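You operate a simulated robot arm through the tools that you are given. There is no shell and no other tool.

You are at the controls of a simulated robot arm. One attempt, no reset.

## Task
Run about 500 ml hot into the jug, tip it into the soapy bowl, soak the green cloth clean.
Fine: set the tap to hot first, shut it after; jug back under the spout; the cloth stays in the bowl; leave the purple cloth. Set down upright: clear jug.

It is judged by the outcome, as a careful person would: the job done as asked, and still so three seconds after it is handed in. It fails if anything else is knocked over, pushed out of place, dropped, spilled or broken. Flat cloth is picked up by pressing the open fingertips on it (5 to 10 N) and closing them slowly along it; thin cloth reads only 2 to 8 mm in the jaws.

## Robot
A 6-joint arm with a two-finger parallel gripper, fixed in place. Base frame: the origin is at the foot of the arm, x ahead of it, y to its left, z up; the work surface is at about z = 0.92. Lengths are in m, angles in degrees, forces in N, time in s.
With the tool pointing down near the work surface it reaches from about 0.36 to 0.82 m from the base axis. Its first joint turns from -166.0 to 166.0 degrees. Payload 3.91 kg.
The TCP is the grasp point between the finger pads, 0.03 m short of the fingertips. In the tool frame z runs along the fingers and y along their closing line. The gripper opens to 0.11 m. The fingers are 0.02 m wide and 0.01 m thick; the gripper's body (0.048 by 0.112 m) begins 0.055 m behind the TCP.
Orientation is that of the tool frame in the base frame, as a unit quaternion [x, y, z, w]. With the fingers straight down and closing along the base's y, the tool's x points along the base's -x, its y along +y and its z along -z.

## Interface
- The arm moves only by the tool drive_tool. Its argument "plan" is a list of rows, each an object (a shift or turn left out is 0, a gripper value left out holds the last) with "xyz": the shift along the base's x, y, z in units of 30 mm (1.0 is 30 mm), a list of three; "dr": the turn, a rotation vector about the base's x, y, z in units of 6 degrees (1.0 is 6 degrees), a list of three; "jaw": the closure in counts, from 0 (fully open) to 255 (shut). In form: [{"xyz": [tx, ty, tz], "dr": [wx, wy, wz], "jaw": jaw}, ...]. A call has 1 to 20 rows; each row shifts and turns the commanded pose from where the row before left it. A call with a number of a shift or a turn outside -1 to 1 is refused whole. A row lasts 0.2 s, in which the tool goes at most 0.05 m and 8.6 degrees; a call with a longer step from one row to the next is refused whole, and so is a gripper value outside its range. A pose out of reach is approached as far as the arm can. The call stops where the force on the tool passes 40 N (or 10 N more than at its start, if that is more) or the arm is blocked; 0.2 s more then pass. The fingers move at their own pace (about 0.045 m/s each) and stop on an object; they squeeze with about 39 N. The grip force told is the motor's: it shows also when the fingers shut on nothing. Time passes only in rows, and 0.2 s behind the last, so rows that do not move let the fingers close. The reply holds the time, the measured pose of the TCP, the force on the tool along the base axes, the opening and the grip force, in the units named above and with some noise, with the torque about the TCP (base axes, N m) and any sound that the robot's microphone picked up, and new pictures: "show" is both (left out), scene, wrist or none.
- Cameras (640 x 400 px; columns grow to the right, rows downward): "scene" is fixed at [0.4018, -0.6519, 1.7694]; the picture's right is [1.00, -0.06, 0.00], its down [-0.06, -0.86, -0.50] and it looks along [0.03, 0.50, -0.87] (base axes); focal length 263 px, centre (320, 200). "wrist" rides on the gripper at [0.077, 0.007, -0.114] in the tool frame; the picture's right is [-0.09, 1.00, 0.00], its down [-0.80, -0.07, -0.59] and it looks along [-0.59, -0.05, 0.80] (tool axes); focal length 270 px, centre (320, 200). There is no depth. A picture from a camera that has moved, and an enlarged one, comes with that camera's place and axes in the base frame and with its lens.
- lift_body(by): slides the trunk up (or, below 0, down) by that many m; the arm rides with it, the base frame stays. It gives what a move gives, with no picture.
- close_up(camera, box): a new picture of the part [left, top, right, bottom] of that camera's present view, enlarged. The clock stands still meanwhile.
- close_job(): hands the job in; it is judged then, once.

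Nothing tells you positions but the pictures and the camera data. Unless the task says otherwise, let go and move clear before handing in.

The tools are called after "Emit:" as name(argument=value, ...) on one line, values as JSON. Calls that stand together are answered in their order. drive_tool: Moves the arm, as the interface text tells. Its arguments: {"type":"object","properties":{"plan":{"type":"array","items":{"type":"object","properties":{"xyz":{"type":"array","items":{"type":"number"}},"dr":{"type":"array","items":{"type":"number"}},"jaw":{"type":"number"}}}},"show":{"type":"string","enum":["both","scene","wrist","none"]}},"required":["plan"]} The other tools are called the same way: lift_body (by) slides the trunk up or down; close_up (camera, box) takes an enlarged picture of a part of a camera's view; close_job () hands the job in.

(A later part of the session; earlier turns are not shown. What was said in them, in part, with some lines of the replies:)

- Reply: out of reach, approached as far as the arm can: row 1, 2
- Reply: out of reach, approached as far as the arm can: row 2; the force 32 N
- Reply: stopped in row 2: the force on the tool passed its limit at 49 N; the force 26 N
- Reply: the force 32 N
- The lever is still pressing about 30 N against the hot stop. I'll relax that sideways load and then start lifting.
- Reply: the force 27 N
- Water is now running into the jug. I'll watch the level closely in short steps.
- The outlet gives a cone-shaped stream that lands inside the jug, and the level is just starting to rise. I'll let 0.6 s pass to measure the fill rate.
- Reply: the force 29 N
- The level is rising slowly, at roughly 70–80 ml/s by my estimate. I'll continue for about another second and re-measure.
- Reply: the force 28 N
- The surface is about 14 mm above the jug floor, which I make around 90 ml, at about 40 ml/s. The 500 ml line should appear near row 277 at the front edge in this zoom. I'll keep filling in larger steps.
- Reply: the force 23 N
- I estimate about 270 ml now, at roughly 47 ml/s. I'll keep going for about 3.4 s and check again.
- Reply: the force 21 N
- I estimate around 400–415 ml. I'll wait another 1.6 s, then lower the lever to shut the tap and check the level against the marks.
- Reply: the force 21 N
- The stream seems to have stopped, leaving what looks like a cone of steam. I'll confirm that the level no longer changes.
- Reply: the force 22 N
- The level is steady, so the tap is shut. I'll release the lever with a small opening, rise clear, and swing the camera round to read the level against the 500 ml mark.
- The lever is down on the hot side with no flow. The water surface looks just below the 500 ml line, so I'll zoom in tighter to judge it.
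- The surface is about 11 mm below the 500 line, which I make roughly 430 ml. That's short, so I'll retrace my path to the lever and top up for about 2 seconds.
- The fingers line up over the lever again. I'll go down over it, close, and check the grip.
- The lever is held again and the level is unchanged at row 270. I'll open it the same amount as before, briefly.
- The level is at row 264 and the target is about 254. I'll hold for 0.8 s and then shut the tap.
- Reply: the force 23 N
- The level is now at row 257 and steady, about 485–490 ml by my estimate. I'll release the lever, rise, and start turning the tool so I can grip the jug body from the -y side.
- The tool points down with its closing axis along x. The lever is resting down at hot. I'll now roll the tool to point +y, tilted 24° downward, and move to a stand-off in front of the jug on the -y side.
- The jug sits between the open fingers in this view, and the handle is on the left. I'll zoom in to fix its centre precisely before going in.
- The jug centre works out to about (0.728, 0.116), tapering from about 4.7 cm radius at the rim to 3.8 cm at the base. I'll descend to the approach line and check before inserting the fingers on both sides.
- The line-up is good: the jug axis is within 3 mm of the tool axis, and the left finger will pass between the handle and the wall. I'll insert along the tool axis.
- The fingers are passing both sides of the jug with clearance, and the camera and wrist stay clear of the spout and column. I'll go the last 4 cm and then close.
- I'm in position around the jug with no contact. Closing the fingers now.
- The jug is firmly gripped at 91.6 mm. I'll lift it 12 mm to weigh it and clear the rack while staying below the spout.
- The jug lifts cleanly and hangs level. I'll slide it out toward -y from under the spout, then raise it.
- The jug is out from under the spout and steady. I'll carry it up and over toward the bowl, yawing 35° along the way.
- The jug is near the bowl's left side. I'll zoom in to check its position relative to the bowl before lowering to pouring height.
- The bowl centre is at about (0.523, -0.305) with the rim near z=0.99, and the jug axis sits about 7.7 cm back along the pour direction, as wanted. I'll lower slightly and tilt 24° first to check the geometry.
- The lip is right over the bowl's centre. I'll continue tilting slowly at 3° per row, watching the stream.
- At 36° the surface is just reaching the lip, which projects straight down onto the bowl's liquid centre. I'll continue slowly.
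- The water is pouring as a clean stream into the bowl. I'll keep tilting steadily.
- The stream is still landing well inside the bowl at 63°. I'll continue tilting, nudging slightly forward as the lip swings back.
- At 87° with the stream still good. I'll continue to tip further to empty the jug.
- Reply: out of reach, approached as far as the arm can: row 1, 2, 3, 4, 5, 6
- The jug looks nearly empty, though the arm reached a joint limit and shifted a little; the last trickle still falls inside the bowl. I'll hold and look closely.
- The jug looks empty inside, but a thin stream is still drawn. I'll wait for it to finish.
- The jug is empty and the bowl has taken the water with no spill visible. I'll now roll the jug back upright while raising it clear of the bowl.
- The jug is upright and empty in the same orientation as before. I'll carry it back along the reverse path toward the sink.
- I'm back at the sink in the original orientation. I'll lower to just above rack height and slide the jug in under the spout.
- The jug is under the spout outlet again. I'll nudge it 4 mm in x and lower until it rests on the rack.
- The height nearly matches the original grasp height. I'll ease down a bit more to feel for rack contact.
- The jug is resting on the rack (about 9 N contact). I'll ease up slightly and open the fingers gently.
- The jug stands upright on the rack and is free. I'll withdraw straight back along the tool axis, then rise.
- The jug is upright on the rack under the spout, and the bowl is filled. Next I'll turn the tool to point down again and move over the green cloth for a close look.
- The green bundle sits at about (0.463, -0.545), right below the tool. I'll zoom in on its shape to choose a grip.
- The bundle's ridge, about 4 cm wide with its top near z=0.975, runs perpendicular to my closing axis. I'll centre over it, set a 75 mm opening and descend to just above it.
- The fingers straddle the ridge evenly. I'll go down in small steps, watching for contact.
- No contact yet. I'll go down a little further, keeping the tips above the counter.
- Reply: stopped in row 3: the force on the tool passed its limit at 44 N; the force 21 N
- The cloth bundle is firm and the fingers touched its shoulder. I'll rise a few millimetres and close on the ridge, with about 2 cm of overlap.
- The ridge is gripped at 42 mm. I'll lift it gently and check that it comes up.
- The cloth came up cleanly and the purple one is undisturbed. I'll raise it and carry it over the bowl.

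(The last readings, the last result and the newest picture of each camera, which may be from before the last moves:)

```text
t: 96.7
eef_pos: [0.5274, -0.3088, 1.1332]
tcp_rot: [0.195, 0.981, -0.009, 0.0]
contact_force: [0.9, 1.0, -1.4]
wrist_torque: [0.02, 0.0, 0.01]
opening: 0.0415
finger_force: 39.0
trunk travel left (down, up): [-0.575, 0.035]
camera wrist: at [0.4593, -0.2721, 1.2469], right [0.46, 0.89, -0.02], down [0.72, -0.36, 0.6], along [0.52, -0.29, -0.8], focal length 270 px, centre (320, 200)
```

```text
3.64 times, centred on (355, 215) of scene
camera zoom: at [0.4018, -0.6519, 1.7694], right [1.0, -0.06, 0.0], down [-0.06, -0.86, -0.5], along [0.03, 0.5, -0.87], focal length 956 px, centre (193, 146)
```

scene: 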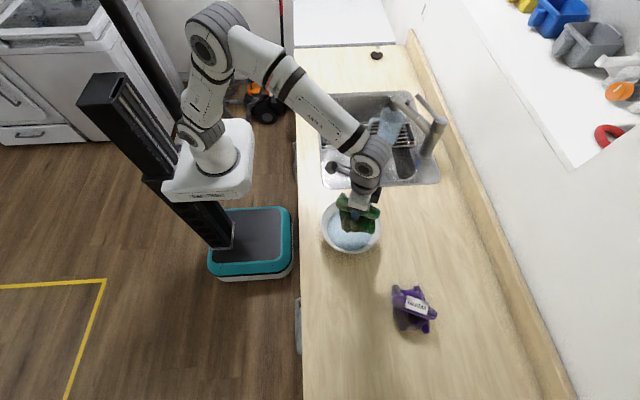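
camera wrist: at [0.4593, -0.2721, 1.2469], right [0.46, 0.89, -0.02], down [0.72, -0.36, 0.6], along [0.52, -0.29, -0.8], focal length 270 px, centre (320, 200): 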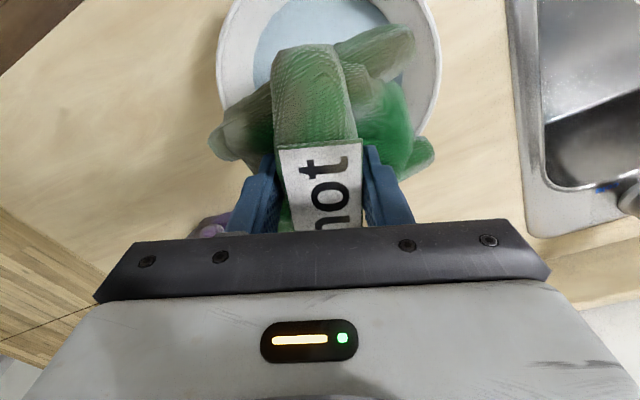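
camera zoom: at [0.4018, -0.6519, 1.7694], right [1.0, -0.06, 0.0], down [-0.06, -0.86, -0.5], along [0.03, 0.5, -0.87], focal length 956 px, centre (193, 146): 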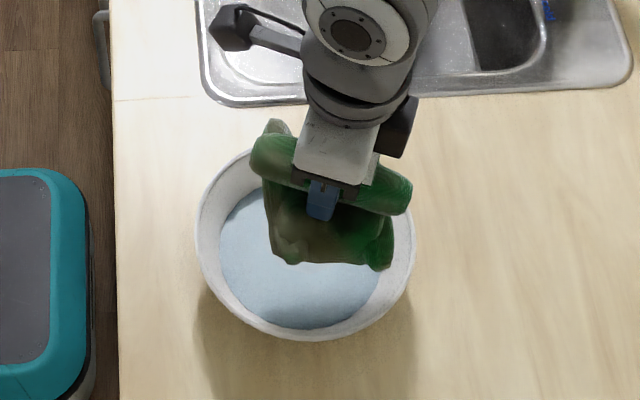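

The cloth is centred over the bowl. I'll lower it slowly into the water, watching for contact with the bowl.

Emit:
drive_tool(plan=[{"xyz": [0, 0.1, -0.6]}, {"xyz": [0, 0, -0.7]}, {"xyz": [0, 0, -0.7]}, {"xyz": [0, 0, -0.6]}, {"xyz": [0, 0, -0.5]}], show="both")

Emit:
close_up(camera="scene", box=[300, 160, 410, 270])

```text
t: 97.9
eef_pos: [0.5268, -0.3055, 1.038]
tcp_rot: [0.195, 0.981, -0.008, 0.001]
contact_force: [-0.4, -0.8, -0.9]
wrist_torque: [0.0, -0.02, -0.02]
opening: 0.0418
finger_force: 38.9
trunk travel left (down, up): [-0.575, 0.035]
camera wrist: at [0.4584, -0.268, 1.1521], right [0.46, 0.89, -0.02], down [0.72, -0.36, 0.6], along [0.52, -0.29, -0.8], focal length 270 px, centre (320, 200)
```

scene: 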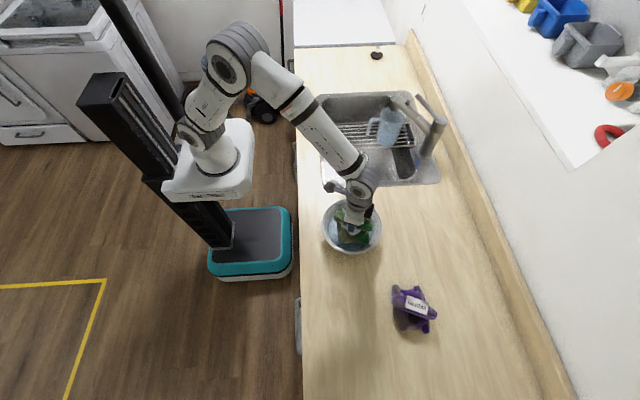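
wrist: 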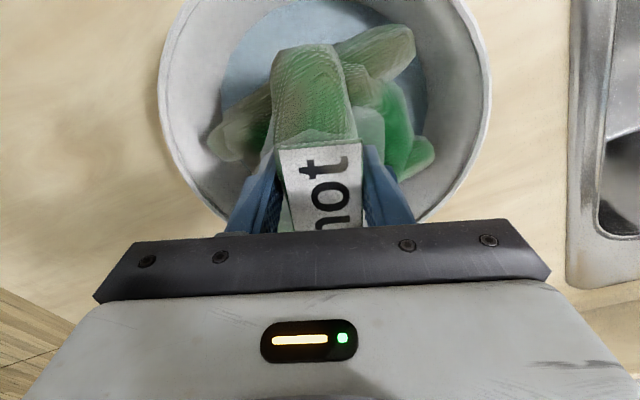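

```text
3.64 times, centred on (355, 215) of scene
camera zoom: at [0.4018, -0.6519, 1.7694], right [1.0, -0.06, 0.0], down [-0.06, -0.86, -0.5], along [0.03, 0.5, -0.87], focal length 956 px, centre (193, 146)
```

zoom: 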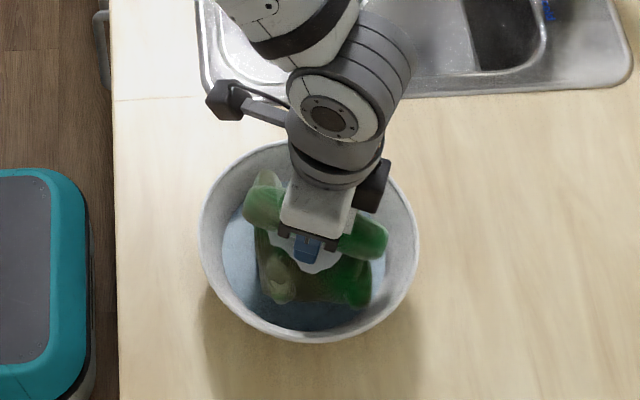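

The cloth is entering the water, well centred. I'll keep lowering in small steps.

Emit:
drive_tool(plan=[{"xyz": [0, 0, -0.3]}, {"xyz": [0, 0, -0.3]}, {"xyz": [0, 0, -0.25]}, {"xyz": [0, 0, -0.25]}], show="wrist")

Emit:
close_up(camera="scene", box=[300, 160, 410, 270])

```text
t: 98.6
eef_pos: [0.5276, -0.3051, 1.0279]
tcp_rot: [0.194, 0.981, -0.012, 0.006]
contact_force: [-0.3, 1.9, 16.4]
wrist_torque: [0.3, 0.2, 0.24]
opening: 0.0417
finger_force: 39.2
trunk travel left (down, up): [-0.575, 0.035]
stopped in row 3: the force on the tool passed its limit at 47 N (the readings are from after the stop); the commanded pose is now the measured one
camera wrist: at [0.4583, -0.2681, 1.1405], right [0.46, 0.89, -0.02], down [0.71, -0.36, 0.61], along [0.53, -0.29, -0.79], focal length 270 px, centre (320, 200)
```

wrist: 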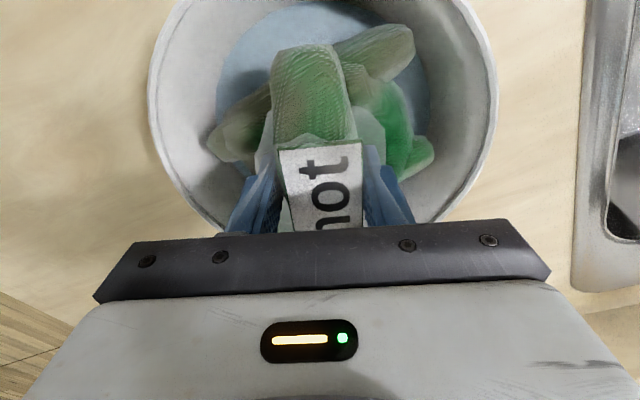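

```text
3.64 times, centred on (355, 215) of scene
camera zoom: at [0.4018, -0.6519, 1.7694], right [1.0, -0.06, 0.0], down [-0.06, -0.86, -0.5], along [0.03, 0.5, -0.87], focal length 956 px, centre (193, 146)
```

zoom: 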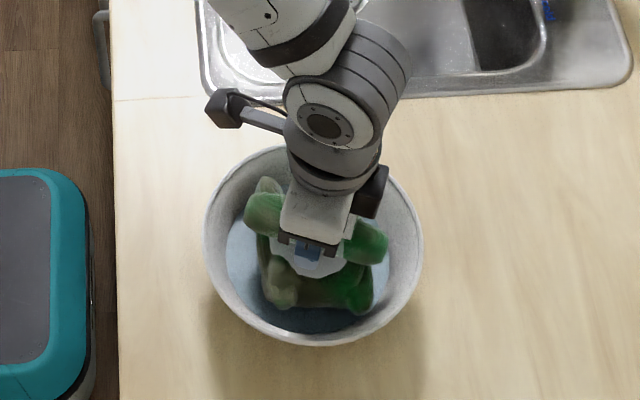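

The bundle's feet touched the sloping bowl wall and nudged the bowl a few millimetres. I'll lift slightly to unload it and re-check the centring.

Emit:
drive_tool(plan=[{"xyz": [0, 0, 0.3]}, {"xyz": [0, 0, 0.2]}], show="wrist")

Emit:
close_up(camera="scene", box=[300, 160, 410, 270])

Emit:
close_up(camera="wrist", box=[140, 0, 500, 230])

```text
t: 99.2
eef_pos: [0.5293, -0.3055, 1.0388]
tcp_rot: [0.194, 0.981, -0.01, 0.004]
contact_force: [-0.4, 0.4, -0.7]
wrist_torque: [-0.02, 0.01, -0.01]
opening: 0.0416
finger_force: 39.6
trunk travel left (down, up): [-0.575, 0.035]
camera wrist: at [0.4596, -0.2682, 1.1522], right [0.46, 0.89, -0.02], down [0.71, -0.36, 0.61], along [0.53, -0.29, -0.8], focal length 270 px, centre (320, 200)
```

wrist: 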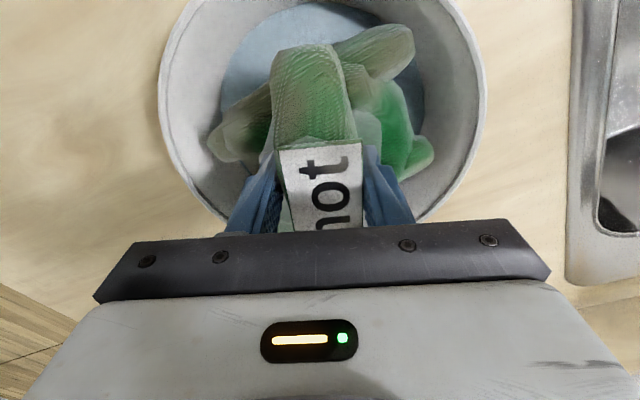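

```text
3.64 times, centred on (355, 215) of scene
camera zoom: at [0.4018, -0.6519, 1.7694], right [1.0, -0.06, 0.0], down [-0.06, -0.86, -0.5], along [0.03, 0.5, -0.87], focal length 956 px, centre (193, 146)
```

zoom: 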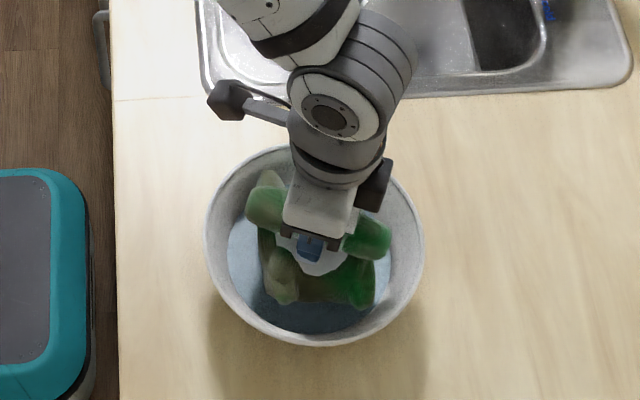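

```text
1.74 times, centred on (320, 115) of wrist
camera zoom: at [0.4596, -0.2682, 1.1522], right [0.46, 0.89, -0.02], down [0.71, -0.36, 0.61], along [0.53, -0.29, -0.8], focal length 470 px, centre (320, 348)
```

zoom: 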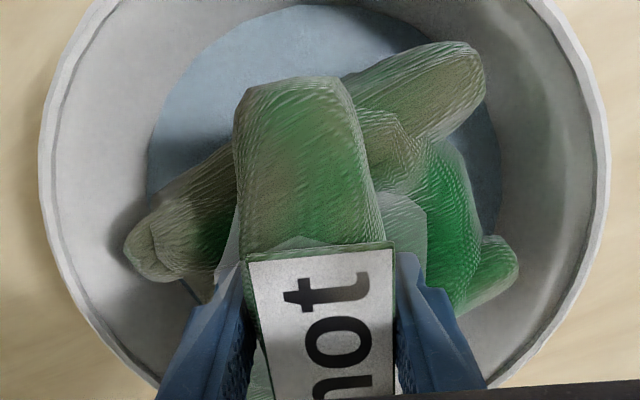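

The bowl has shifted only about 7 mm and sits flat. I'd like to understand the pale patch on the cloth and how deep it's sitting, so I'll zoom in more.

Emit:
close_up(camera="scene", box=[350, 200, 420, 260])

Emit:
close_up(camera="scene", box=[362, 212, 408, 248])

Emit:
close_up(camera="wrist", box=[250, 80, 450, 230])

```text
6.67 times, centred on (385, 230) of scene
camera zoom: at [0.4018, -0.6519, 1.7694], right [1.0, -0.06, 0.0], down [-0.06, -0.86, -0.5], along [0.03, 0.5, -0.87], focal length 1753 px, centre (-113, 0)
```

zoom: 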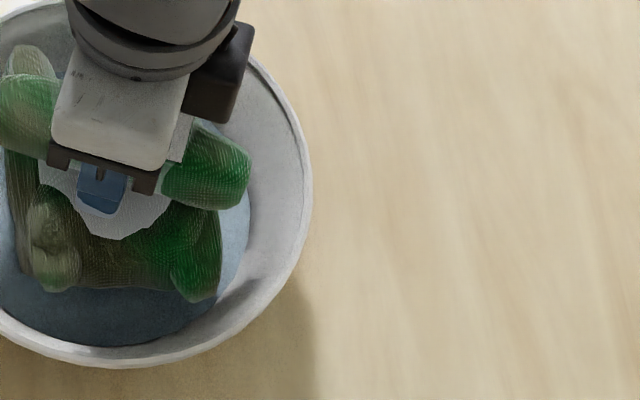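

```text
11.11 times, centred on (385, 230) of scene
camera zoom: at [0.4018, -0.6519, 1.7694], right [1.0, -0.06, 0.0], down [-0.06, -0.86, -0.5], along [0.03, 0.5, -0.87], focal length 2922 px, centre (-402, -133)
```

zoom: 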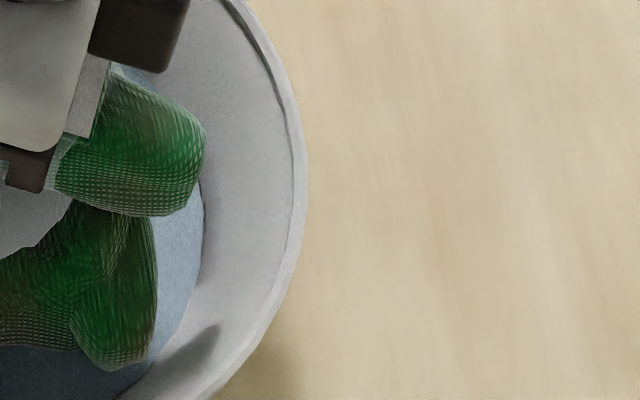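

```text
2.67 times, centred on (350, 155) of wrist
camera zoom: at [0.4596, -0.2682, 1.1522], right [0.46, 0.89, -0.02], down [0.71, -0.36, 0.61], along [0.53, -0.29, -0.8], focal length 721 px, centre (240, 320)
```

zoom: 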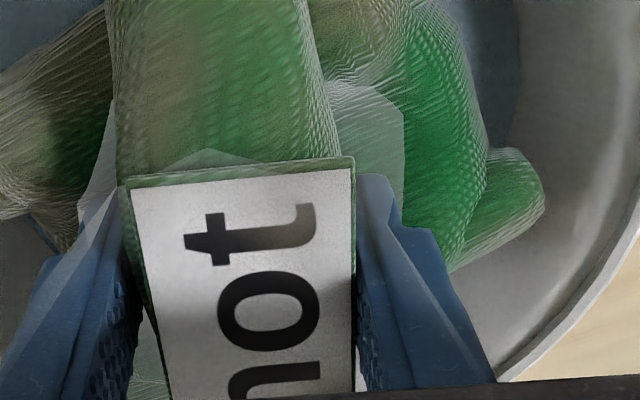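

The pale patch is just the steam cone over the hot water. The contact torque and the images suggest the bundle should shift about 8 mm toward (+x, -y), so I'll re-centre and lower in fine steps.

Emit:
drive_tool(plan=[{"xyz": [0.2, -0.2, 0]}, {"xyz": [0, 0, -0.15]}, {"xyz": [0, 0, -0.15]}, {"xyz": [0, 0, -0.12]}], show="none")

```text
t: 100.2
eef_pos: [0.534, -0.3122, 1.0269]
tcp_rot: [0.196, 0.981, -0.01, 0.003]
contact_force: [-0.2, 1.6, -0.2]
wrist_torque: [-0.04, 0.0, 0.0]
opening: 0.0414
finger_force: 39.1
trunk travel left (down, up): [-0.575, 0.035]
```

No contact this time at the height where it touched before. I'll keep lowering finely.

Emit:
drive_tool(plan=[{"xyz": [0, 0, -0.12]}, {"xyz": [0, 0, -0.12]}], show="none")

```text
t: 100.8
eef_pos: [0.5342, -0.3127, 1.025]
tcp_rot: [0.194, 0.981, -0.011, 0.01]
contact_force: [4.6, 0.8, 39.9]
wrist_torque: [0.01, -0.29, 0.58]
opening: 0.0413
finger_force: 39.4
trunk travel left (down, up): [-0.575, 0.035]
```

The centred bundle rests on the wall right at water level because its four feet are as wide as the bowl there. I'll raise it, tilt it 24° so one end can go down into the water, and lower it that way.

Emit:
drive_tool(plan=[{"xyz": [0, 0, 0.4]}, {"xyz": [0, 0, 0.5]}, {"xyz": [0, 0, 0.4]}, {"xyz": [0, -0.12, 0], "dr": [1, 0, 0]}, {"xyz": [0, -0.12, 0], "dr": [1, 0, 0]}, {"xyz": [0, -0.12, 0], "dr": [1, 0, 0]}, {"xyz": [0, -0.12, 0], "dr": [1, 0, 0]}], show="both")

Emit:
close_up(camera="scene", box=[300, 160, 410, 270])

```text
t: 102.4
eef_pos: [0.535, -0.3275, 1.0597]
tcp_rot: [0.192, 0.961, 0.194, -0.037]
contact_force: [0.0, -0.7, -0.8]
wrist_torque: [0.0, -0.01, 0.0]
opening: 0.0414
finger_force: 39.1
trunk travel left (down, up): [-0.575, 0.035]
camera wrist: at [0.465, -0.3401, 1.1782], right [0.46, 0.82, 0.35], down [0.71, -0.57, 0.41], along [0.53, 0.06, -0.85], focal length 270 px, centre (320, 200)
```

scene: 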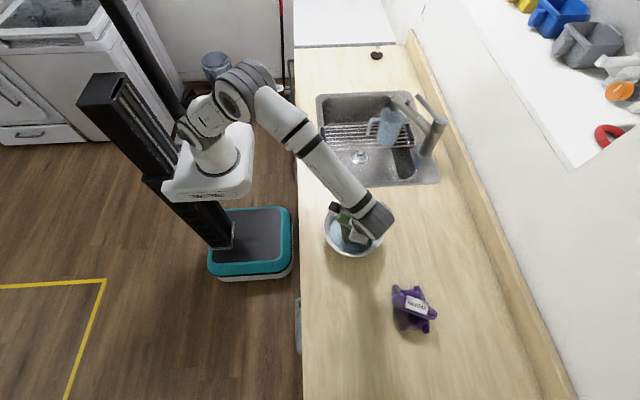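
wrist: 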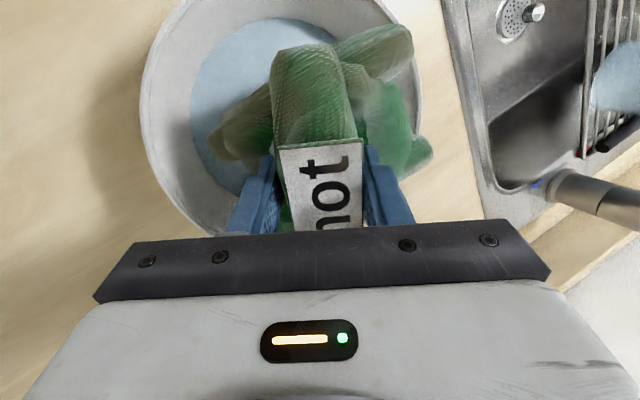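

```text
3.64 times, centred on (355, 215) of scene
camera zoom: at [0.4018, -0.6519, 1.7694], right [1.0, -0.06, 0.0], down [-0.06, -0.86, -0.5], along [0.03, 0.5, -0.87], focal length 956 px, centre (193, 146)
```

zoom: 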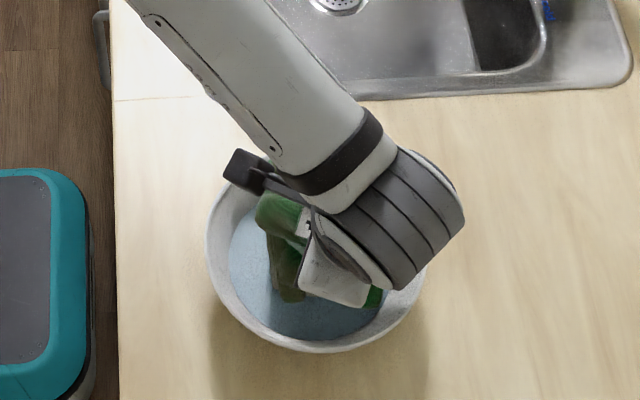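

The bundle is tilted with its near end low, over the bowl. I'll lower it gently in this attitude.

Emit:
drive_tool(plan=[{"xyz": [0, 0, -0.3]}, {"xyz": [0, 0, -0.3]}, {"xyz": [0, 0, -0.25]}, {"xyz": [0, 0, -0.15]}], show="wrist")

Emit:
close_up(camera="scene", box=[300, 160, 410, 270])

```text
t: 103.4
eef_pos: [0.5347, -0.3274, 1.0276]
tcp_rot: [0.191, 0.962, 0.193, -0.035]
contact_force: [-0.6, 0.7, -0.3]
wrist_torque: [0.05, 0.0, 0.03]
opening: 0.0416
finger_force: 38.9
trunk travel left (down, up): [-0.575, 0.035]
camera wrist: at [0.4644, -0.3391, 1.1471], right [0.46, 0.82, 0.34], down [0.71, -0.57, 0.41], along [0.53, 0.06, -0.85], focal length 270 px, centre (320, 200)
```

wrist: 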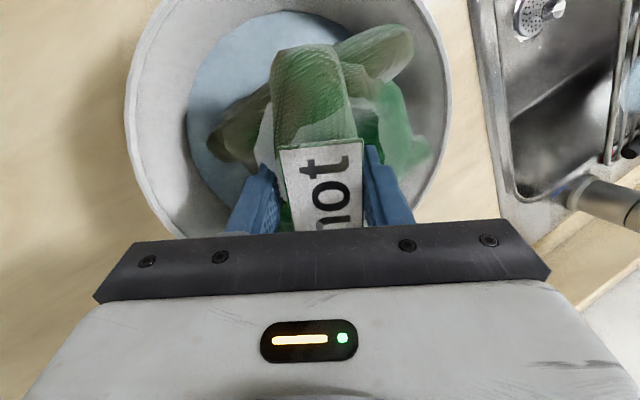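

```text
3.64 times, centred on (355, 215) of scene
camera zoom: at [0.4018, -0.6519, 1.7694], right [1.0, -0.06, 0.0], down [-0.06, -0.86, -0.5], along [0.03, 0.5, -0.87], focal length 956 px, centre (193, 146)
```

zoom: 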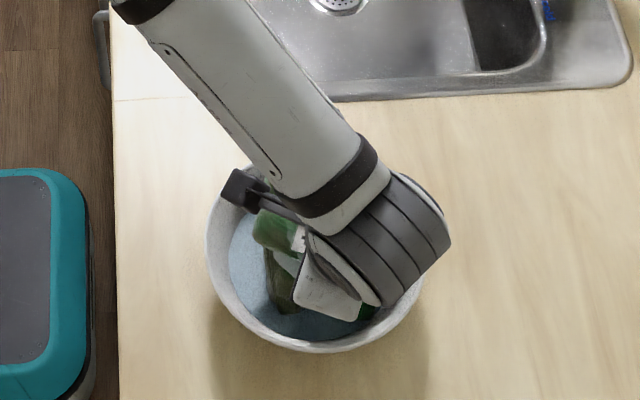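

Still free of contact. I'll continue down in fine steps.

Emit:
drive_tool(plan=[{"xyz": [0, -0.1, -0.12]}, {"xyz": [0, -0.05, -0.12]}, {"xyz": [0, 0, -0.1]}], show="wrist")

```text
t: 104.2
eef_pos: [0.5349, -0.3304, 1.0176]
tcp_rot: [0.192, 0.962, 0.193, -0.036]
contact_force: [-0.2, -0.7, 0.4]
wrist_torque: [0.0, 0.04, -0.03]
opening: 0.0416
finger_force: 39.1
trunk travel left (down, up): [-0.575, 0.035]
camera wrist: at [0.4648, -0.3422, 1.1369], right [0.46, 0.82, 0.34], down [0.71, -0.57, 0.41], along [0.53, 0.06, -0.85], focal length 270 px, centre (320, 200)
```

wrist: 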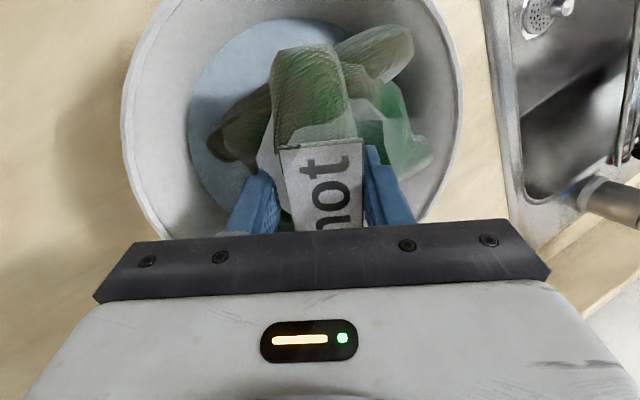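

Emit:
drive_tool(plan=[{"xyz": [0, 0, -0.1]}, {"xyz": [0, 0, -0.1]}], show="none")

Emit:
drive_tool(plan=[{"xyz": [0, 0, -0.1]}], show="wrist")

Emit:
close_up(camera="scene", box=[300, 160, 410, 270])

```text
t: 104.8
eef_pos: [0.5343, -0.3298, 1.0129]
tcp_rot: [0.192, 0.962, 0.193, -0.035]
contact_force: [-0.2, 0.8, -0.4]
wrist_torque: [-0.03, -0.01, 0.0]
opening: 0.0414
finger_force: 39.0
trunk travel left (down, up): [-0.575, 0.035]
```

```text
t: 105.2
eef_pos: [0.5341, -0.33, 1.0103]
tcp_rot: [0.192, 0.962, 0.193, -0.036]
contact_force: [0.5, 0.5, -0.8]
wrist_torque: [-0.01, -0.03, 0.0]
opening: 0.0413
finger_force: 39.1
trunk travel left (down, up): [-0.575, 0.035]
camera wrist: at [0.4643, -0.3419, 1.1288], right [0.46, 0.82, 0.34], down [0.71, -0.57, 0.41], along [0.53, 0.06, -0.85], focal length 270 px, centre (320, 200)
```

wrist: 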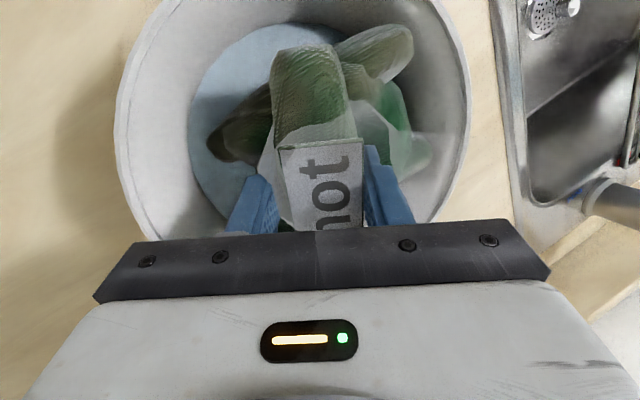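

```text
3.64 times, centred on (355, 215) of scene
camera zoom: at [0.4018, -0.6519, 1.7694], right [1.0, -0.06, 0.0], down [-0.06, -0.86, -0.5], along [0.03, 0.5, -0.87], focal length 956 px, centre (193, 146)
```

zoom: 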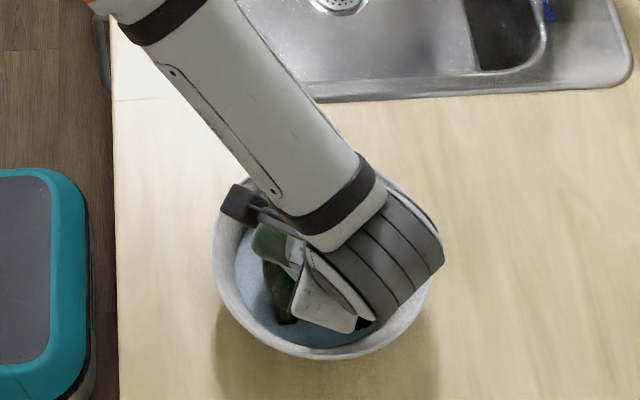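

The bowl is slippery and has crept about 2 cm toward (+x, -y) while I lowered. I'll stop and ease the cloth gently the other way to bring the bowl back to where it stood.

Emit:
drive_tool(plan=[{"xyz": [-0.1, 0.1, 0.03]}, {"xyz": [-0.1, 0.1, 0]}, {"xyz": [-0.1, 0.1, 0]}, {"xyz": [-0.1, 0.1, 0]}], show="wrist")

Emit:
close_up(camera="scene", box=[300, 160, 410, 270])

```text
t: 106.2
eef_pos: [0.5236, -0.3189, 1.0119]
tcp_rot: [0.191, 0.962, 0.193, -0.035]
contact_force: [1.3, -0.1, -2.1]
wrist_torque: [-0.02, 0.0, 0.02]
opening: 0.0414
finger_force: 38.9
trunk travel left (down, up): [-0.575, 0.035]
camera wrist: at [0.4532, -0.3305, 1.1296], right [0.46, 0.82, 0.34], down [0.71, -0.57, 0.41], along [0.53, 0.06, -0.85], focal length 270 px, centre (320, 200)
```

wrist: 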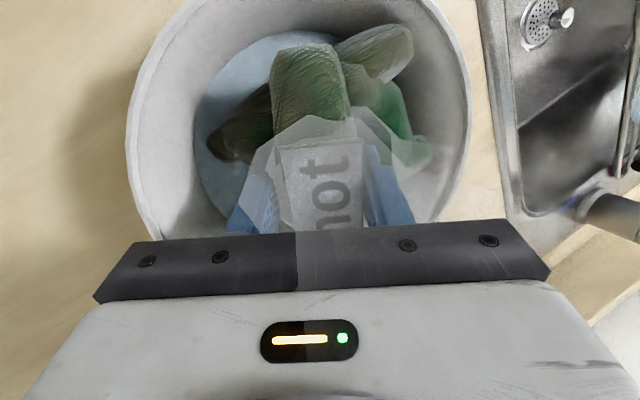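

```text
3.64 times, centred on (355, 215) of scene
camera zoom: at [0.4018, -0.6519, 1.7694], right [1.0, -0.06, 0.0], down [-0.06, -0.86, -0.5], along [0.03, 0.5, -0.87], focal length 956 px, centre (193, 146)
```

zoom: 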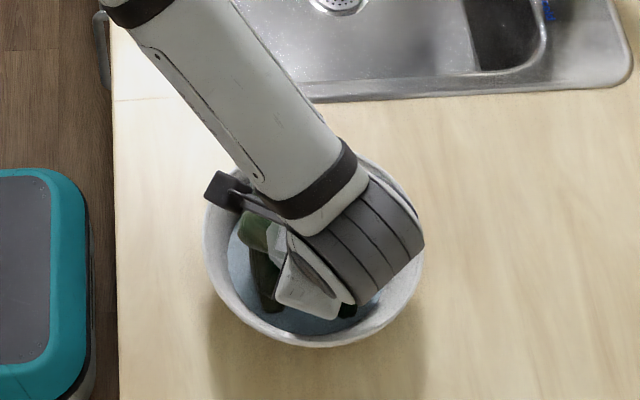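

The bowl follows the cloth back gently. I'll push a little more in -x, with a touch of +y, to restore its place.

Emit:
drive_tool(plan=[{"xyz": [-0.1, 0.05, 0]}, {"xyz": [-0.1, 0.05, 0]}, {"xyz": [-0.1, 0.03, 0]}], show="wrist")

Emit:
close_up(camera="scene", box=[300, 160, 410, 270])

```text
t: 107.0
eef_pos: [0.5131, -0.3149, 1.0107]
tcp_rot: [0.192, 0.962, 0.193, -0.036]
contact_force: [-0.2, -0.2, 0.0]
wrist_torque: [0.02, 0.01, -0.02]
opening: 0.0418
finger_force: 38.5
trunk travel left (down, up): [-0.575, 0.035]
camera wrist: at [0.443, -0.3264, 1.1293], right [0.46, 0.82, 0.34], down [0.71, -0.57, 0.41], along [0.53, 0.06, -0.85], focal length 270 px, centre (320, 200)
```

wrist: 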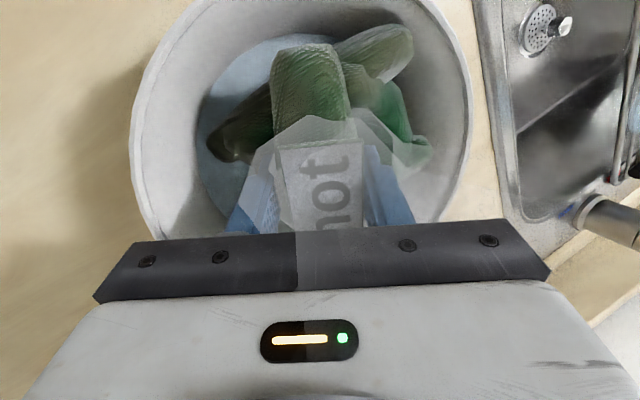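

```text
3.64 times, centred on (355, 215) of scene
camera zoom: at [0.4018, -0.6519, 1.7694], right [1.0, -0.06, 0.0], down [-0.06, -0.86, -0.5], along [0.03, 0.5, -0.87], focal length 956 px, centre (193, 146)
```

zoom: 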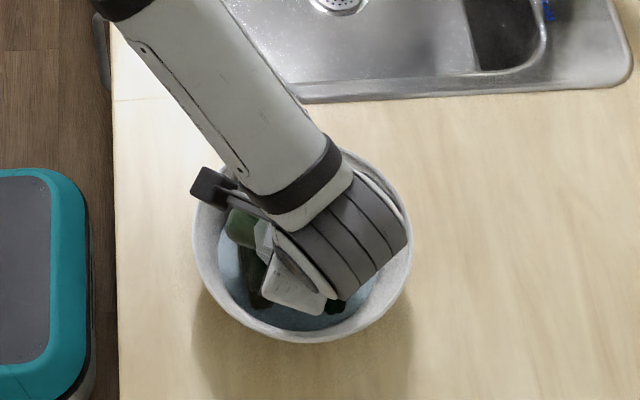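

The bowl is back within about 2 mm of its original place. I'll ease off the wall slightly and feel for the bottom before letting go.

Emit:
drive_tool(plan=[{"xyz": [0.1, -0.05, 0]}, {"xyz": [0, 0, -0.08]}, {"xyz": [0, 0, -0.08]}], show="none")

Emit:
close_up(camera="scene", box=[300, 160, 410, 270])

```text
t: 107.8
eef_pos: [0.5167, -0.3165, 1.0081]
tcp_rot: [0.191, 0.962, 0.193, -0.035]
contact_force: [0.5, 0.7, 7.3]
wrist_torque: [0.29, -0.08, 0.12]
opening: 0.0417
finger_force: 39.3
trunk travel left (down, up): [-0.575, 0.035]
```

```text
3.64 times, centred on (355, 215) of scene
camera zoom: at [0.4018, -0.6519, 1.7694], right [1.0, -0.06, 0.0], down [-0.06, -0.86, -0.5], along [0.03, 0.5, -0.87], focal length 956 px, centre (193, 146)
```

zoom: 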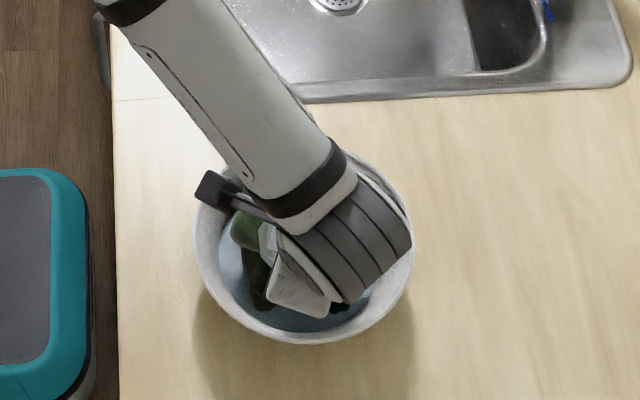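

The upper end now rests lightly on the +y wall (7 N) and the bowl is in its original place. I'll open the fingers gently and let the cloth settle.

Emit:
drive_tool(plan=[{"xyz": [0, 0, 0.03]}, {"jaw": 150}, {"jaw": 130}, {"jaw": 115}, {"jaw": 115}], show="wrist")

Emit:
close_up(camera="scene", box=[300, 160, 410, 270])

```text
t: 109.0
eef_pos: [0.5174, -0.3169, 1.0064]
tcp_rot: [0.191, 0.962, 0.194, -0.036]
contact_force: [0.4, -0.1, 0.8]
wrist_torque: [0.0, 0.0, 0.0]
opening: 0.0605
finger_force: 0.1
trunk travel left (down, up): [-0.575, 0.035]
camera wrist: at [0.447, -0.3281, 1.126], right [0.46, 0.82, 0.34], down [0.71, -0.57, 0.41], along [0.53, 0.06, -0.85], focal length 270 px, centre (320, 200)
```

wrist: 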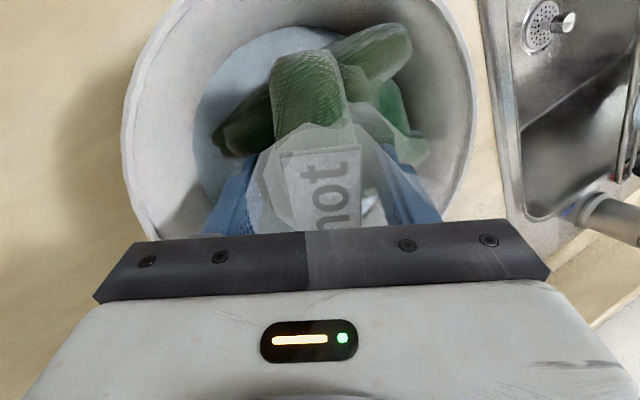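

```text
3.64 times, centred on (355, 215) of scene
camera zoom: at [0.4018, -0.6519, 1.7694], right [1.0, -0.06, 0.0], down [-0.06, -0.86, -0.5], along [0.03, 0.5, -0.87], focal length 956 px, centre (193, 146)
```

zoom: 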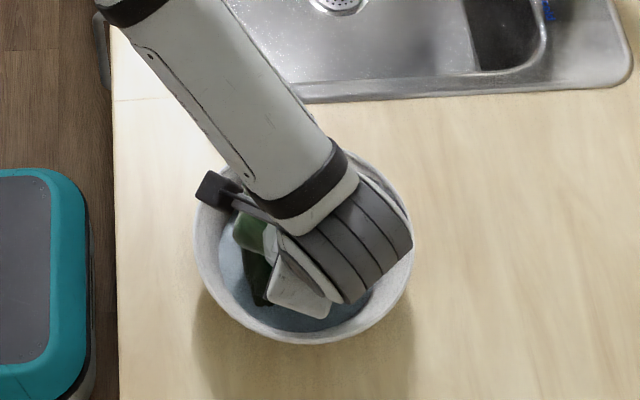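

The cloth has been released and the fingers are free. I'll back out along the tool axis and see how it settled.

Emit:
drive_tool(plan=[{"xyz": [0, -0.13, 0.3]}, {"xyz": [0, -0.2, 0.48]}, {"xyz": [0, -0.3, 0.75]}, {"xyz": [0, -0.35, 0.85]}, {"xyz": [0, -0.35, 0.9]}, {"xyz": [0, -0.3, 0.9]}], show="both")

Emit:
close_up(camera="scene", box=[300, 160, 410, 270])

Emit:
close_up(camera="wrist", box=[140, 0, 460, 230])

```text
t: 110.4
eef_pos: [0.5158, -0.3661, 1.1318]
tcp_rot: [0.192, 0.962, 0.193, -0.036]
contact_force: [0.1, -0.3, -0.1]
wrist_torque: [0.0, 0.0, 0.0]
opening: 0.0604
finger_force: 0.1
trunk travel left (down, up): [-0.575, 0.035]
camera wrist: at [0.4476, -0.3768, 1.2504], right [0.46, 0.82, 0.34], down [0.71, -0.57, 0.41], along [0.53, 0.06, -0.85], focal length 270 px, centre (320, 200)
```

scene: 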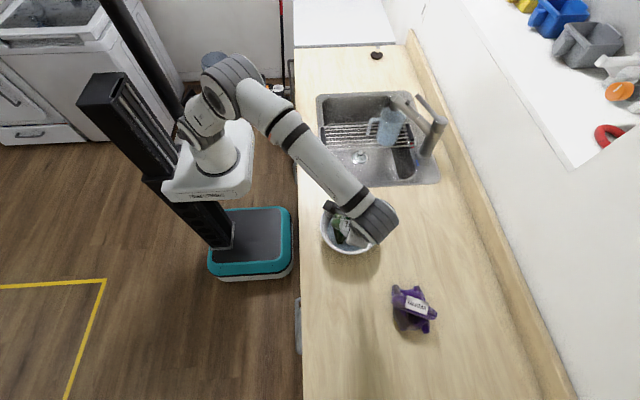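
wrist: 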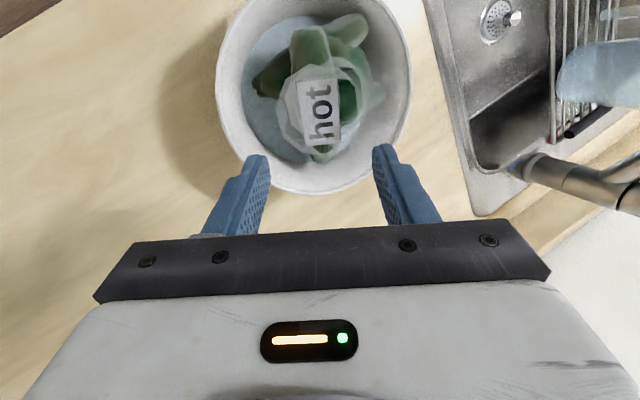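

```text
3.64 times, centred on (355, 215) of scene
camera zoom: at [0.4018, -0.6519, 1.7694], right [1.0, -0.06, 0.0], down [-0.06, -0.86, -0.5], along [0.03, 0.5, -0.87], focal length 956 px, centre (193, 146)
```

zoom: 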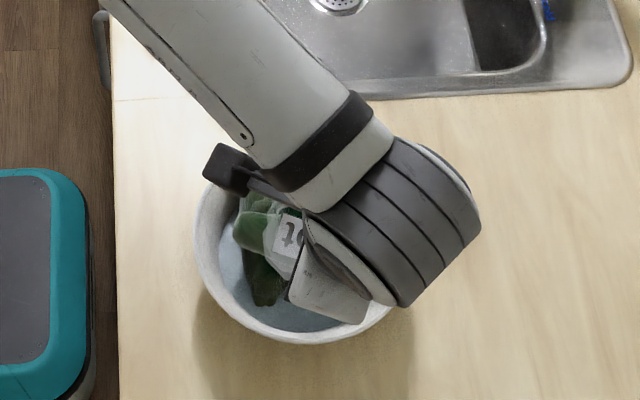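

```text
1.74 times, centred on (300, 115) of wrist
camera zoom: at [0.4476, -0.3768, 1.2504], right [0.46, 0.82, 0.34], down [0.71, -0.57, 0.41], along [0.53, 0.06, -0.85], focal length 470 px, centre (355, 348)
```

zoom: 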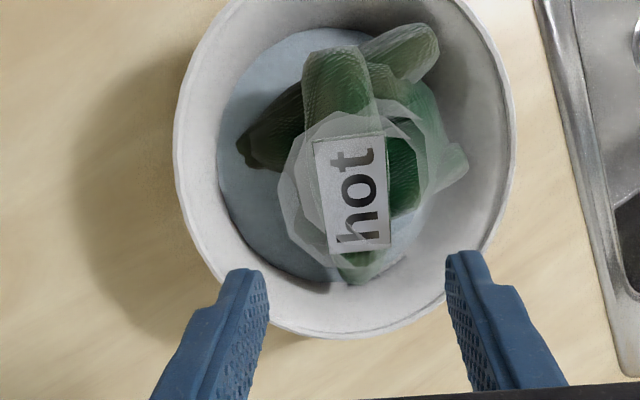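

The cloth is in the bowl and the bowl hasn't moved. I'll move the arm clear to get an unobstructed view and see whether the cloth is soaking clean.

Emit:
drive_tool(plan=[{"xyz": [-0.2, 0, 1]}, {"xyz": [-0.3, 0.3, 1]}, {"xyz": [-0.4, 0.6, 0.8], "dr": [-1, 0, 0]}, {"xyz": [-0.5, 0.9, 0.5], "dr": [-1, 0, 0]}, {"xyz": [-0.5, 0.9, 0.3], "dr": [-1, 0, 0]}, {"xyz": [-0.5, 0.9, 0], "dr": [-1, 0, 0]}, {"xyz": [-0.5, 0.9, 0]}, {"xyz": [-0.5, 0.9, 0]}, {"xyz": [-0.3, 0.9, 0]}, {"xyz": [0, 0.9, 0]}], show="scene")

Emit:
close_up(camera="scene", box=[310, 185, 390, 265])

```text
t: 112.6
eef_pos: [0.4036, -0.1469, 1.2429]
tcp_rot: [0.195, 0.981, -0.011, 0.005]
contact_force: [-0.4, 0.3, 0.1]
wrist_torque: [0.01, 0.02, -0.01]
opening: 0.0607
finger_force: 0.1
trunk travel left (down, up): [-0.575, 0.035]
```

scene: 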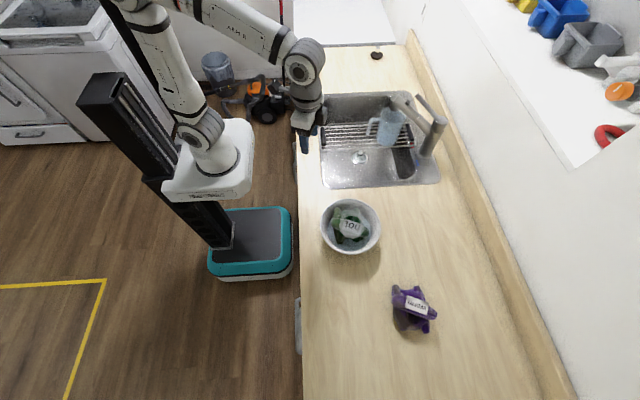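

```text
5.00 times, centred on (350, 225) of scene
camera zoom: at [0.4018, -0.6519, 1.7694], right [1.0, -0.06, 0.0], down [-0.06, -0.86, -0.5], along [0.03, 0.5, -0.87], focal length 1315 px, centre (170, 75)
```

zoom: 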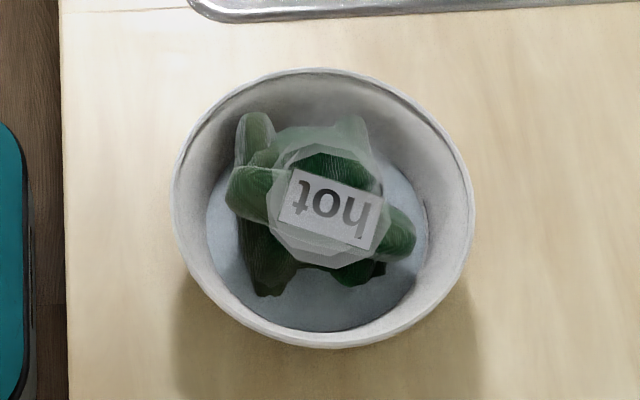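

The cloth lies in the water with its near end submerged. I'll zoom in on the stains.

Emit:
close_up(camera="scene", box=[330, 200, 372, 245])

Emit:
drive_tool(plan=[{}, {}, {}, {}, {}, {}, {}, {}, {}, {}], show="none")

Emit:
close_up(camera="scene", box=[330, 200, 372, 245])

```text
8.89 times, centred on (351, 222) of scene
camera zoom: at [0.4018, -0.6519, 1.7694], right [1.0, -0.06, 0.0], down [-0.06, -0.86, -0.5], along [0.03, 0.5, -0.87], focal length 2338 px, centre (44, 0)
```

zoom: 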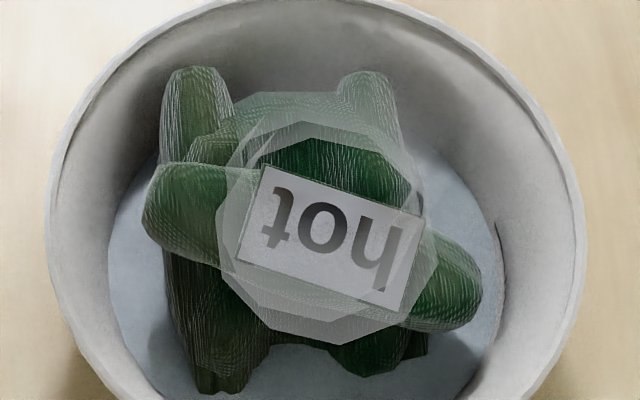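

```text
t: 114.8
eef_pos: [0.4042, -0.1498, 1.2423]
tcp_rot: [0.194, 0.981, -0.011, 0.005]
contact_force: [0.5, 0.5, -0.2]
wrist_torque: [0.02, -0.04, 0.03]
opening: 0.0605
finger_force: 0.0
trunk travel left (down, up): [-0.575, 0.035]
```

```text
8.89 times, centred on (351, 222) of scene
camera zoom: at [0.4018, -0.6519, 1.7694], right [1.0, -0.06, 0.0], down [-0.06, -0.86, -0.5], along [0.03, 0.5, -0.87], focal length 2338 px, centre (44, 0)
```

zoom: 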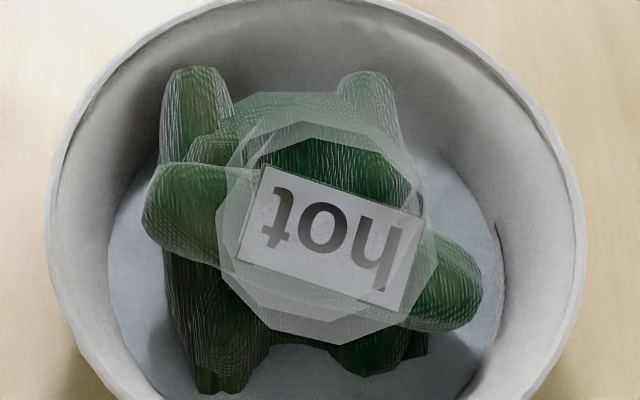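

The cloth looks darker and wetter, but I see a hint of brown on its left side. I'll wait a few seconds and compare.

Emit:
close_up(camera="scene", box=[338, 205, 358, 247])

Emit:
drive_tool(plan=[{}, {}, {}, {}, {}, {}, {}, {}, {}, {}, {}, {}, {}, {}, {}, {}, {}, {}, {}, {}], show="none")

Emit:
close_up(camera="scene", box=[338, 205, 358, 247])

```text
9.52 times, centred on (348, 226) of scene
camera zoom: at [0.4018, -0.6519, 1.7694], right [1.0, -0.06, 0.0], down [-0.06, -0.86, -0.5], along [0.03, 0.5, -0.87], focal length 2505 px, centre (53, -48)
```

zoom: 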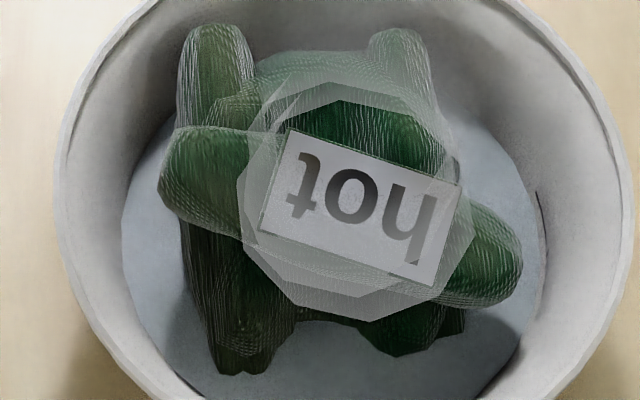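

```text
t: 119.0
eef_pos: [0.4049, -0.1484, 1.2421]
tcp_rot: [0.195, 0.981, -0.011, 0.005]
contact_force: [0.2, -0.2, 0.6]
wrist_torque: [0.0, -0.01, 0.01]
opening: 0.06
finger_force: 0.0
trunk travel left (down, up): [-0.575, 0.035]
```

```text
9.52 times, centred on (348, 226) of scene
camera zoom: at [0.4018, -0.6519, 1.7694], right [1.0, -0.06, 0.0], down [-0.06, -0.86, -0.5], along [0.03, 0.5, -0.87], focal length 2505 px, centre (53, -48)
```

zoom: 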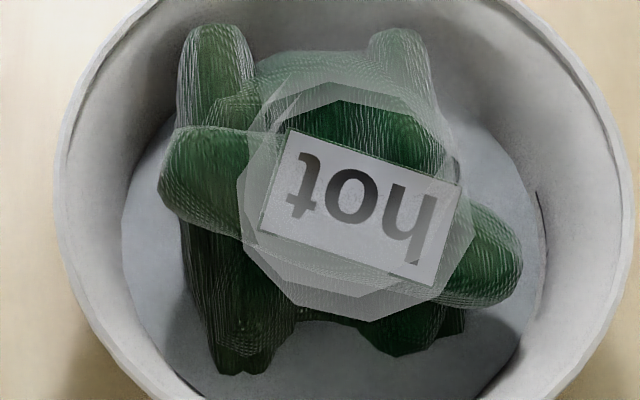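

The brown tint is fading and the water is greying, so the soak is working. I'll wait longer and keep comparing.

Emit:
drive_tool(plan=[{}, {}, {}, {}, {}, {}, {}, {}, {}, {}, {}, {}, {}, {}, {}, {}, {}, {}, {}, {}], show="none")

Emit:
drive_tool(plan=[{}, {}, {}, {}, {}, {}, {}, {}, {}, {}, {}, {}, {}, {}, {}, {}, {}, {}, {}, {}], show="none")

Emit:
close_up(camera="scene", box=[338, 205, 358, 247])

```text
t: 123.2
eef_pos: [0.4049, -0.1482, 1.2423]
tcp_rot: [0.194, 0.981, -0.01, 0.004]
contact_force: [0.4, -0.3, -0.6]
wrist_torque: [0.0, -0.01, 0.0]
opening: 0.0604
finger_force: 0.0
trunk travel left (down, up): [-0.575, 0.035]
```

```text
t: 127.4
eef_pos: [0.4044, -0.1479, 1.2421]
tcp_rot: [0.194, 0.981, -0.01, 0.005]
contact_force: [0.7, 0.1, -0.3]
wrist_torque: [0.01, -0.02, -0.01]
opening: 0.0605
finger_force: 0.1
trunk travel left (down, up): [-0.575, 0.035]
```

```text
9.52 times, centred on (348, 226) of scene
camera zoom: at [0.4018, -0.6519, 1.7694], right [1.0, -0.06, 0.0], down [-0.06, -0.86, -0.5], along [0.03, 0.5, -0.87], focal length 2505 px, centre (53, -48)
```

zoom: 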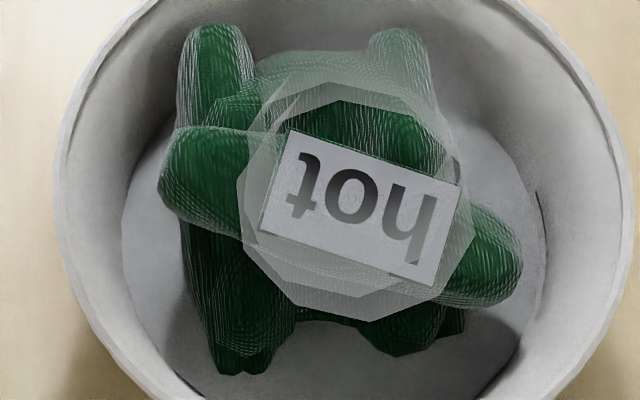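

The cloth is now uniformly green with no brown left that I can see. I'll soak a little longer for safety, and check the tap, jug and purple cloth meanwhile.

Emit:
drive_tool(plan=[{}, {}, {}, {}, {}, {}, {}, {}, {}, {}, {}, {}, {}, {}, {}, {}, {}, {}, {}, {}], show="none")

Emit:
drive_tool(plan=[{}, {}, {}, {}, {}, {}, {}, {}, {}, {}, {}, {}, {}, {}, {}, {}, {}, {}, {}, {}], show="scene")

Emit:
close_up(camera="scene", box=[338, 205, 358, 247])

Emit:
close_up(camera="scene", box=[360, 80, 460, 160])

Emit:
close_up(camera="scene", box=[300, 190, 460, 350])

```text
t: 131.6
eef_pos: [0.4047, -0.1483, 1.2427]
tcp_rot: [0.193, 0.981, -0.011, 0.005]
contact_force: [-0.6, -0.3, -0.4]
wrist_torque: [0.0, 0.01, 0.0]
opening: 0.0605
finger_force: 0.1
trunk travel left (down, up): [-0.575, 0.035]
```

```text
t: 135.8
eef_pos: [0.4037, -0.1475, 1.243]
tcp_rot: [0.195, 0.981, -0.011, 0.006]
contact_force: [-0.3, 0.8, 0.3]
wrist_torque: [-0.03, 0.01, 0.01]
opening: 0.0602
finger_force: 0.1
trunk travel left (down, up): [-0.575, 0.035]
```

scene: 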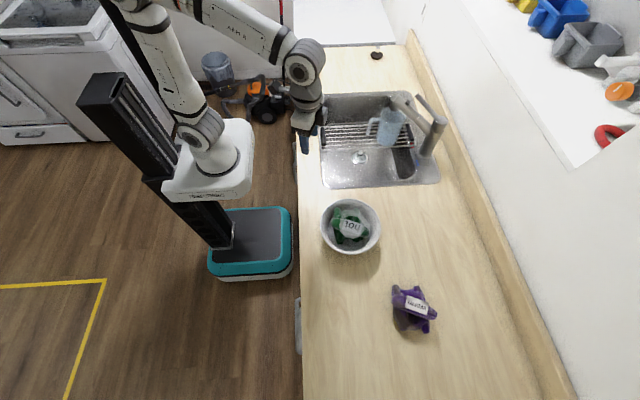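

```text
9.52 times, centred on (348, 226) of scene
camera zoom: at [0.4018, -0.6519, 1.7694], right [1.0, -0.06, 0.0], down [-0.06, -0.86, -0.5], along [0.03, 0.5, -0.87], focal length 2505 px, centre (53, -48)
```

zoom: 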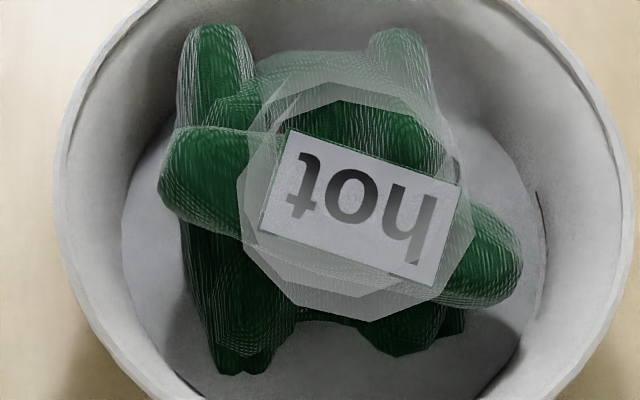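

```text
5.00 times, centred on (410, 120) of scene
camera zoom: at [0.4018, -0.6519, 1.7694], right [1.0, -0.06, 0.0], down [-0.06, -0.86, -0.5], along [0.03, 0.5, -0.87], focal length 1315 px, centre (-130, 600)
```

zoom: 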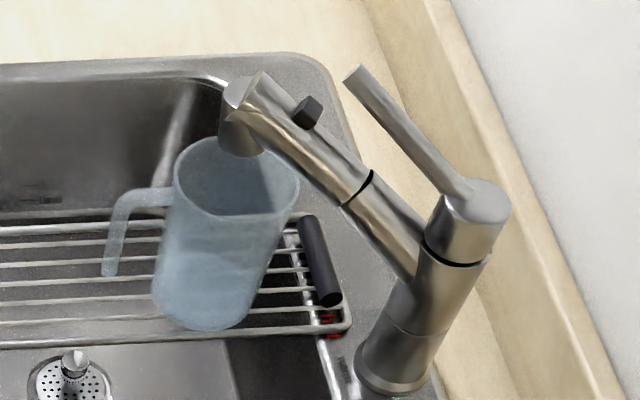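

```text
2.50 times, centred on (380, 270) of scene
camera zoom: at [0.4018, -0.6519, 1.7694], right [1.0, -0.06, 0.0], down [-0.06, -0.86, -0.5], along [0.03, 0.5, -0.87], focal length 658 px, centre (170, 25)
```

zoom: 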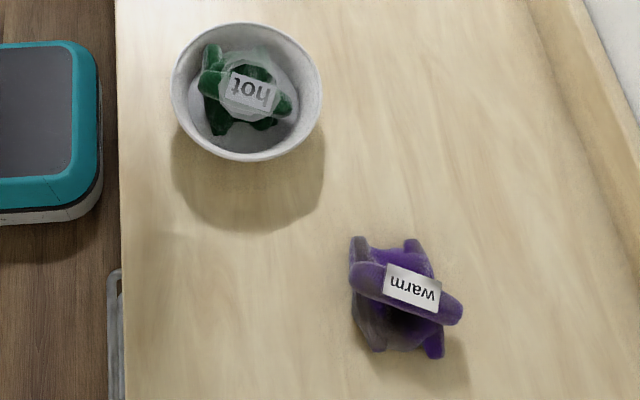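

All the parts of the job check out:
- **Green cloth:** uniformly green and unchanged over the last 8 s, lying in the bowl.
- **Bowl:** back where it stood, with no spill visible.
- **Jug:** upright under the spout, and empty.
- **Tap:** shut.
- **Purple cloth:** untouched.

The arm is clear and holding nothing, so I'm handing the job in.

Emit:
close_job()

```text
The job is handed in.
```

I've handed the job in. The green cloth looks clean and is in the bowl of hot soapy water.

- **Water:** I turned the tap to hot and filled the jug to about 485–490 ml. That figure is an estimate from the camera picture. I didn't re-read the 500 ml line after topping up from about 430 ml. The tap is shut, with the lever left on the hot side.
- **Pour:** all of it went into the bowl, and I saw no spill.
- **Cloth:** it sits tilted in the bowl, partly under water, because it is too wide to lie flat at that level. The brown stains faded over about 25 seconds and nothing changed in the last 8.
- **Bowl:** lowering the cloth pushed it about 2 cm out of place. I eased it back to within about 2 mm of where it started.
- **Jug:** empty and upright on the rack under the spout.
- **Purple cloth:** not touched.
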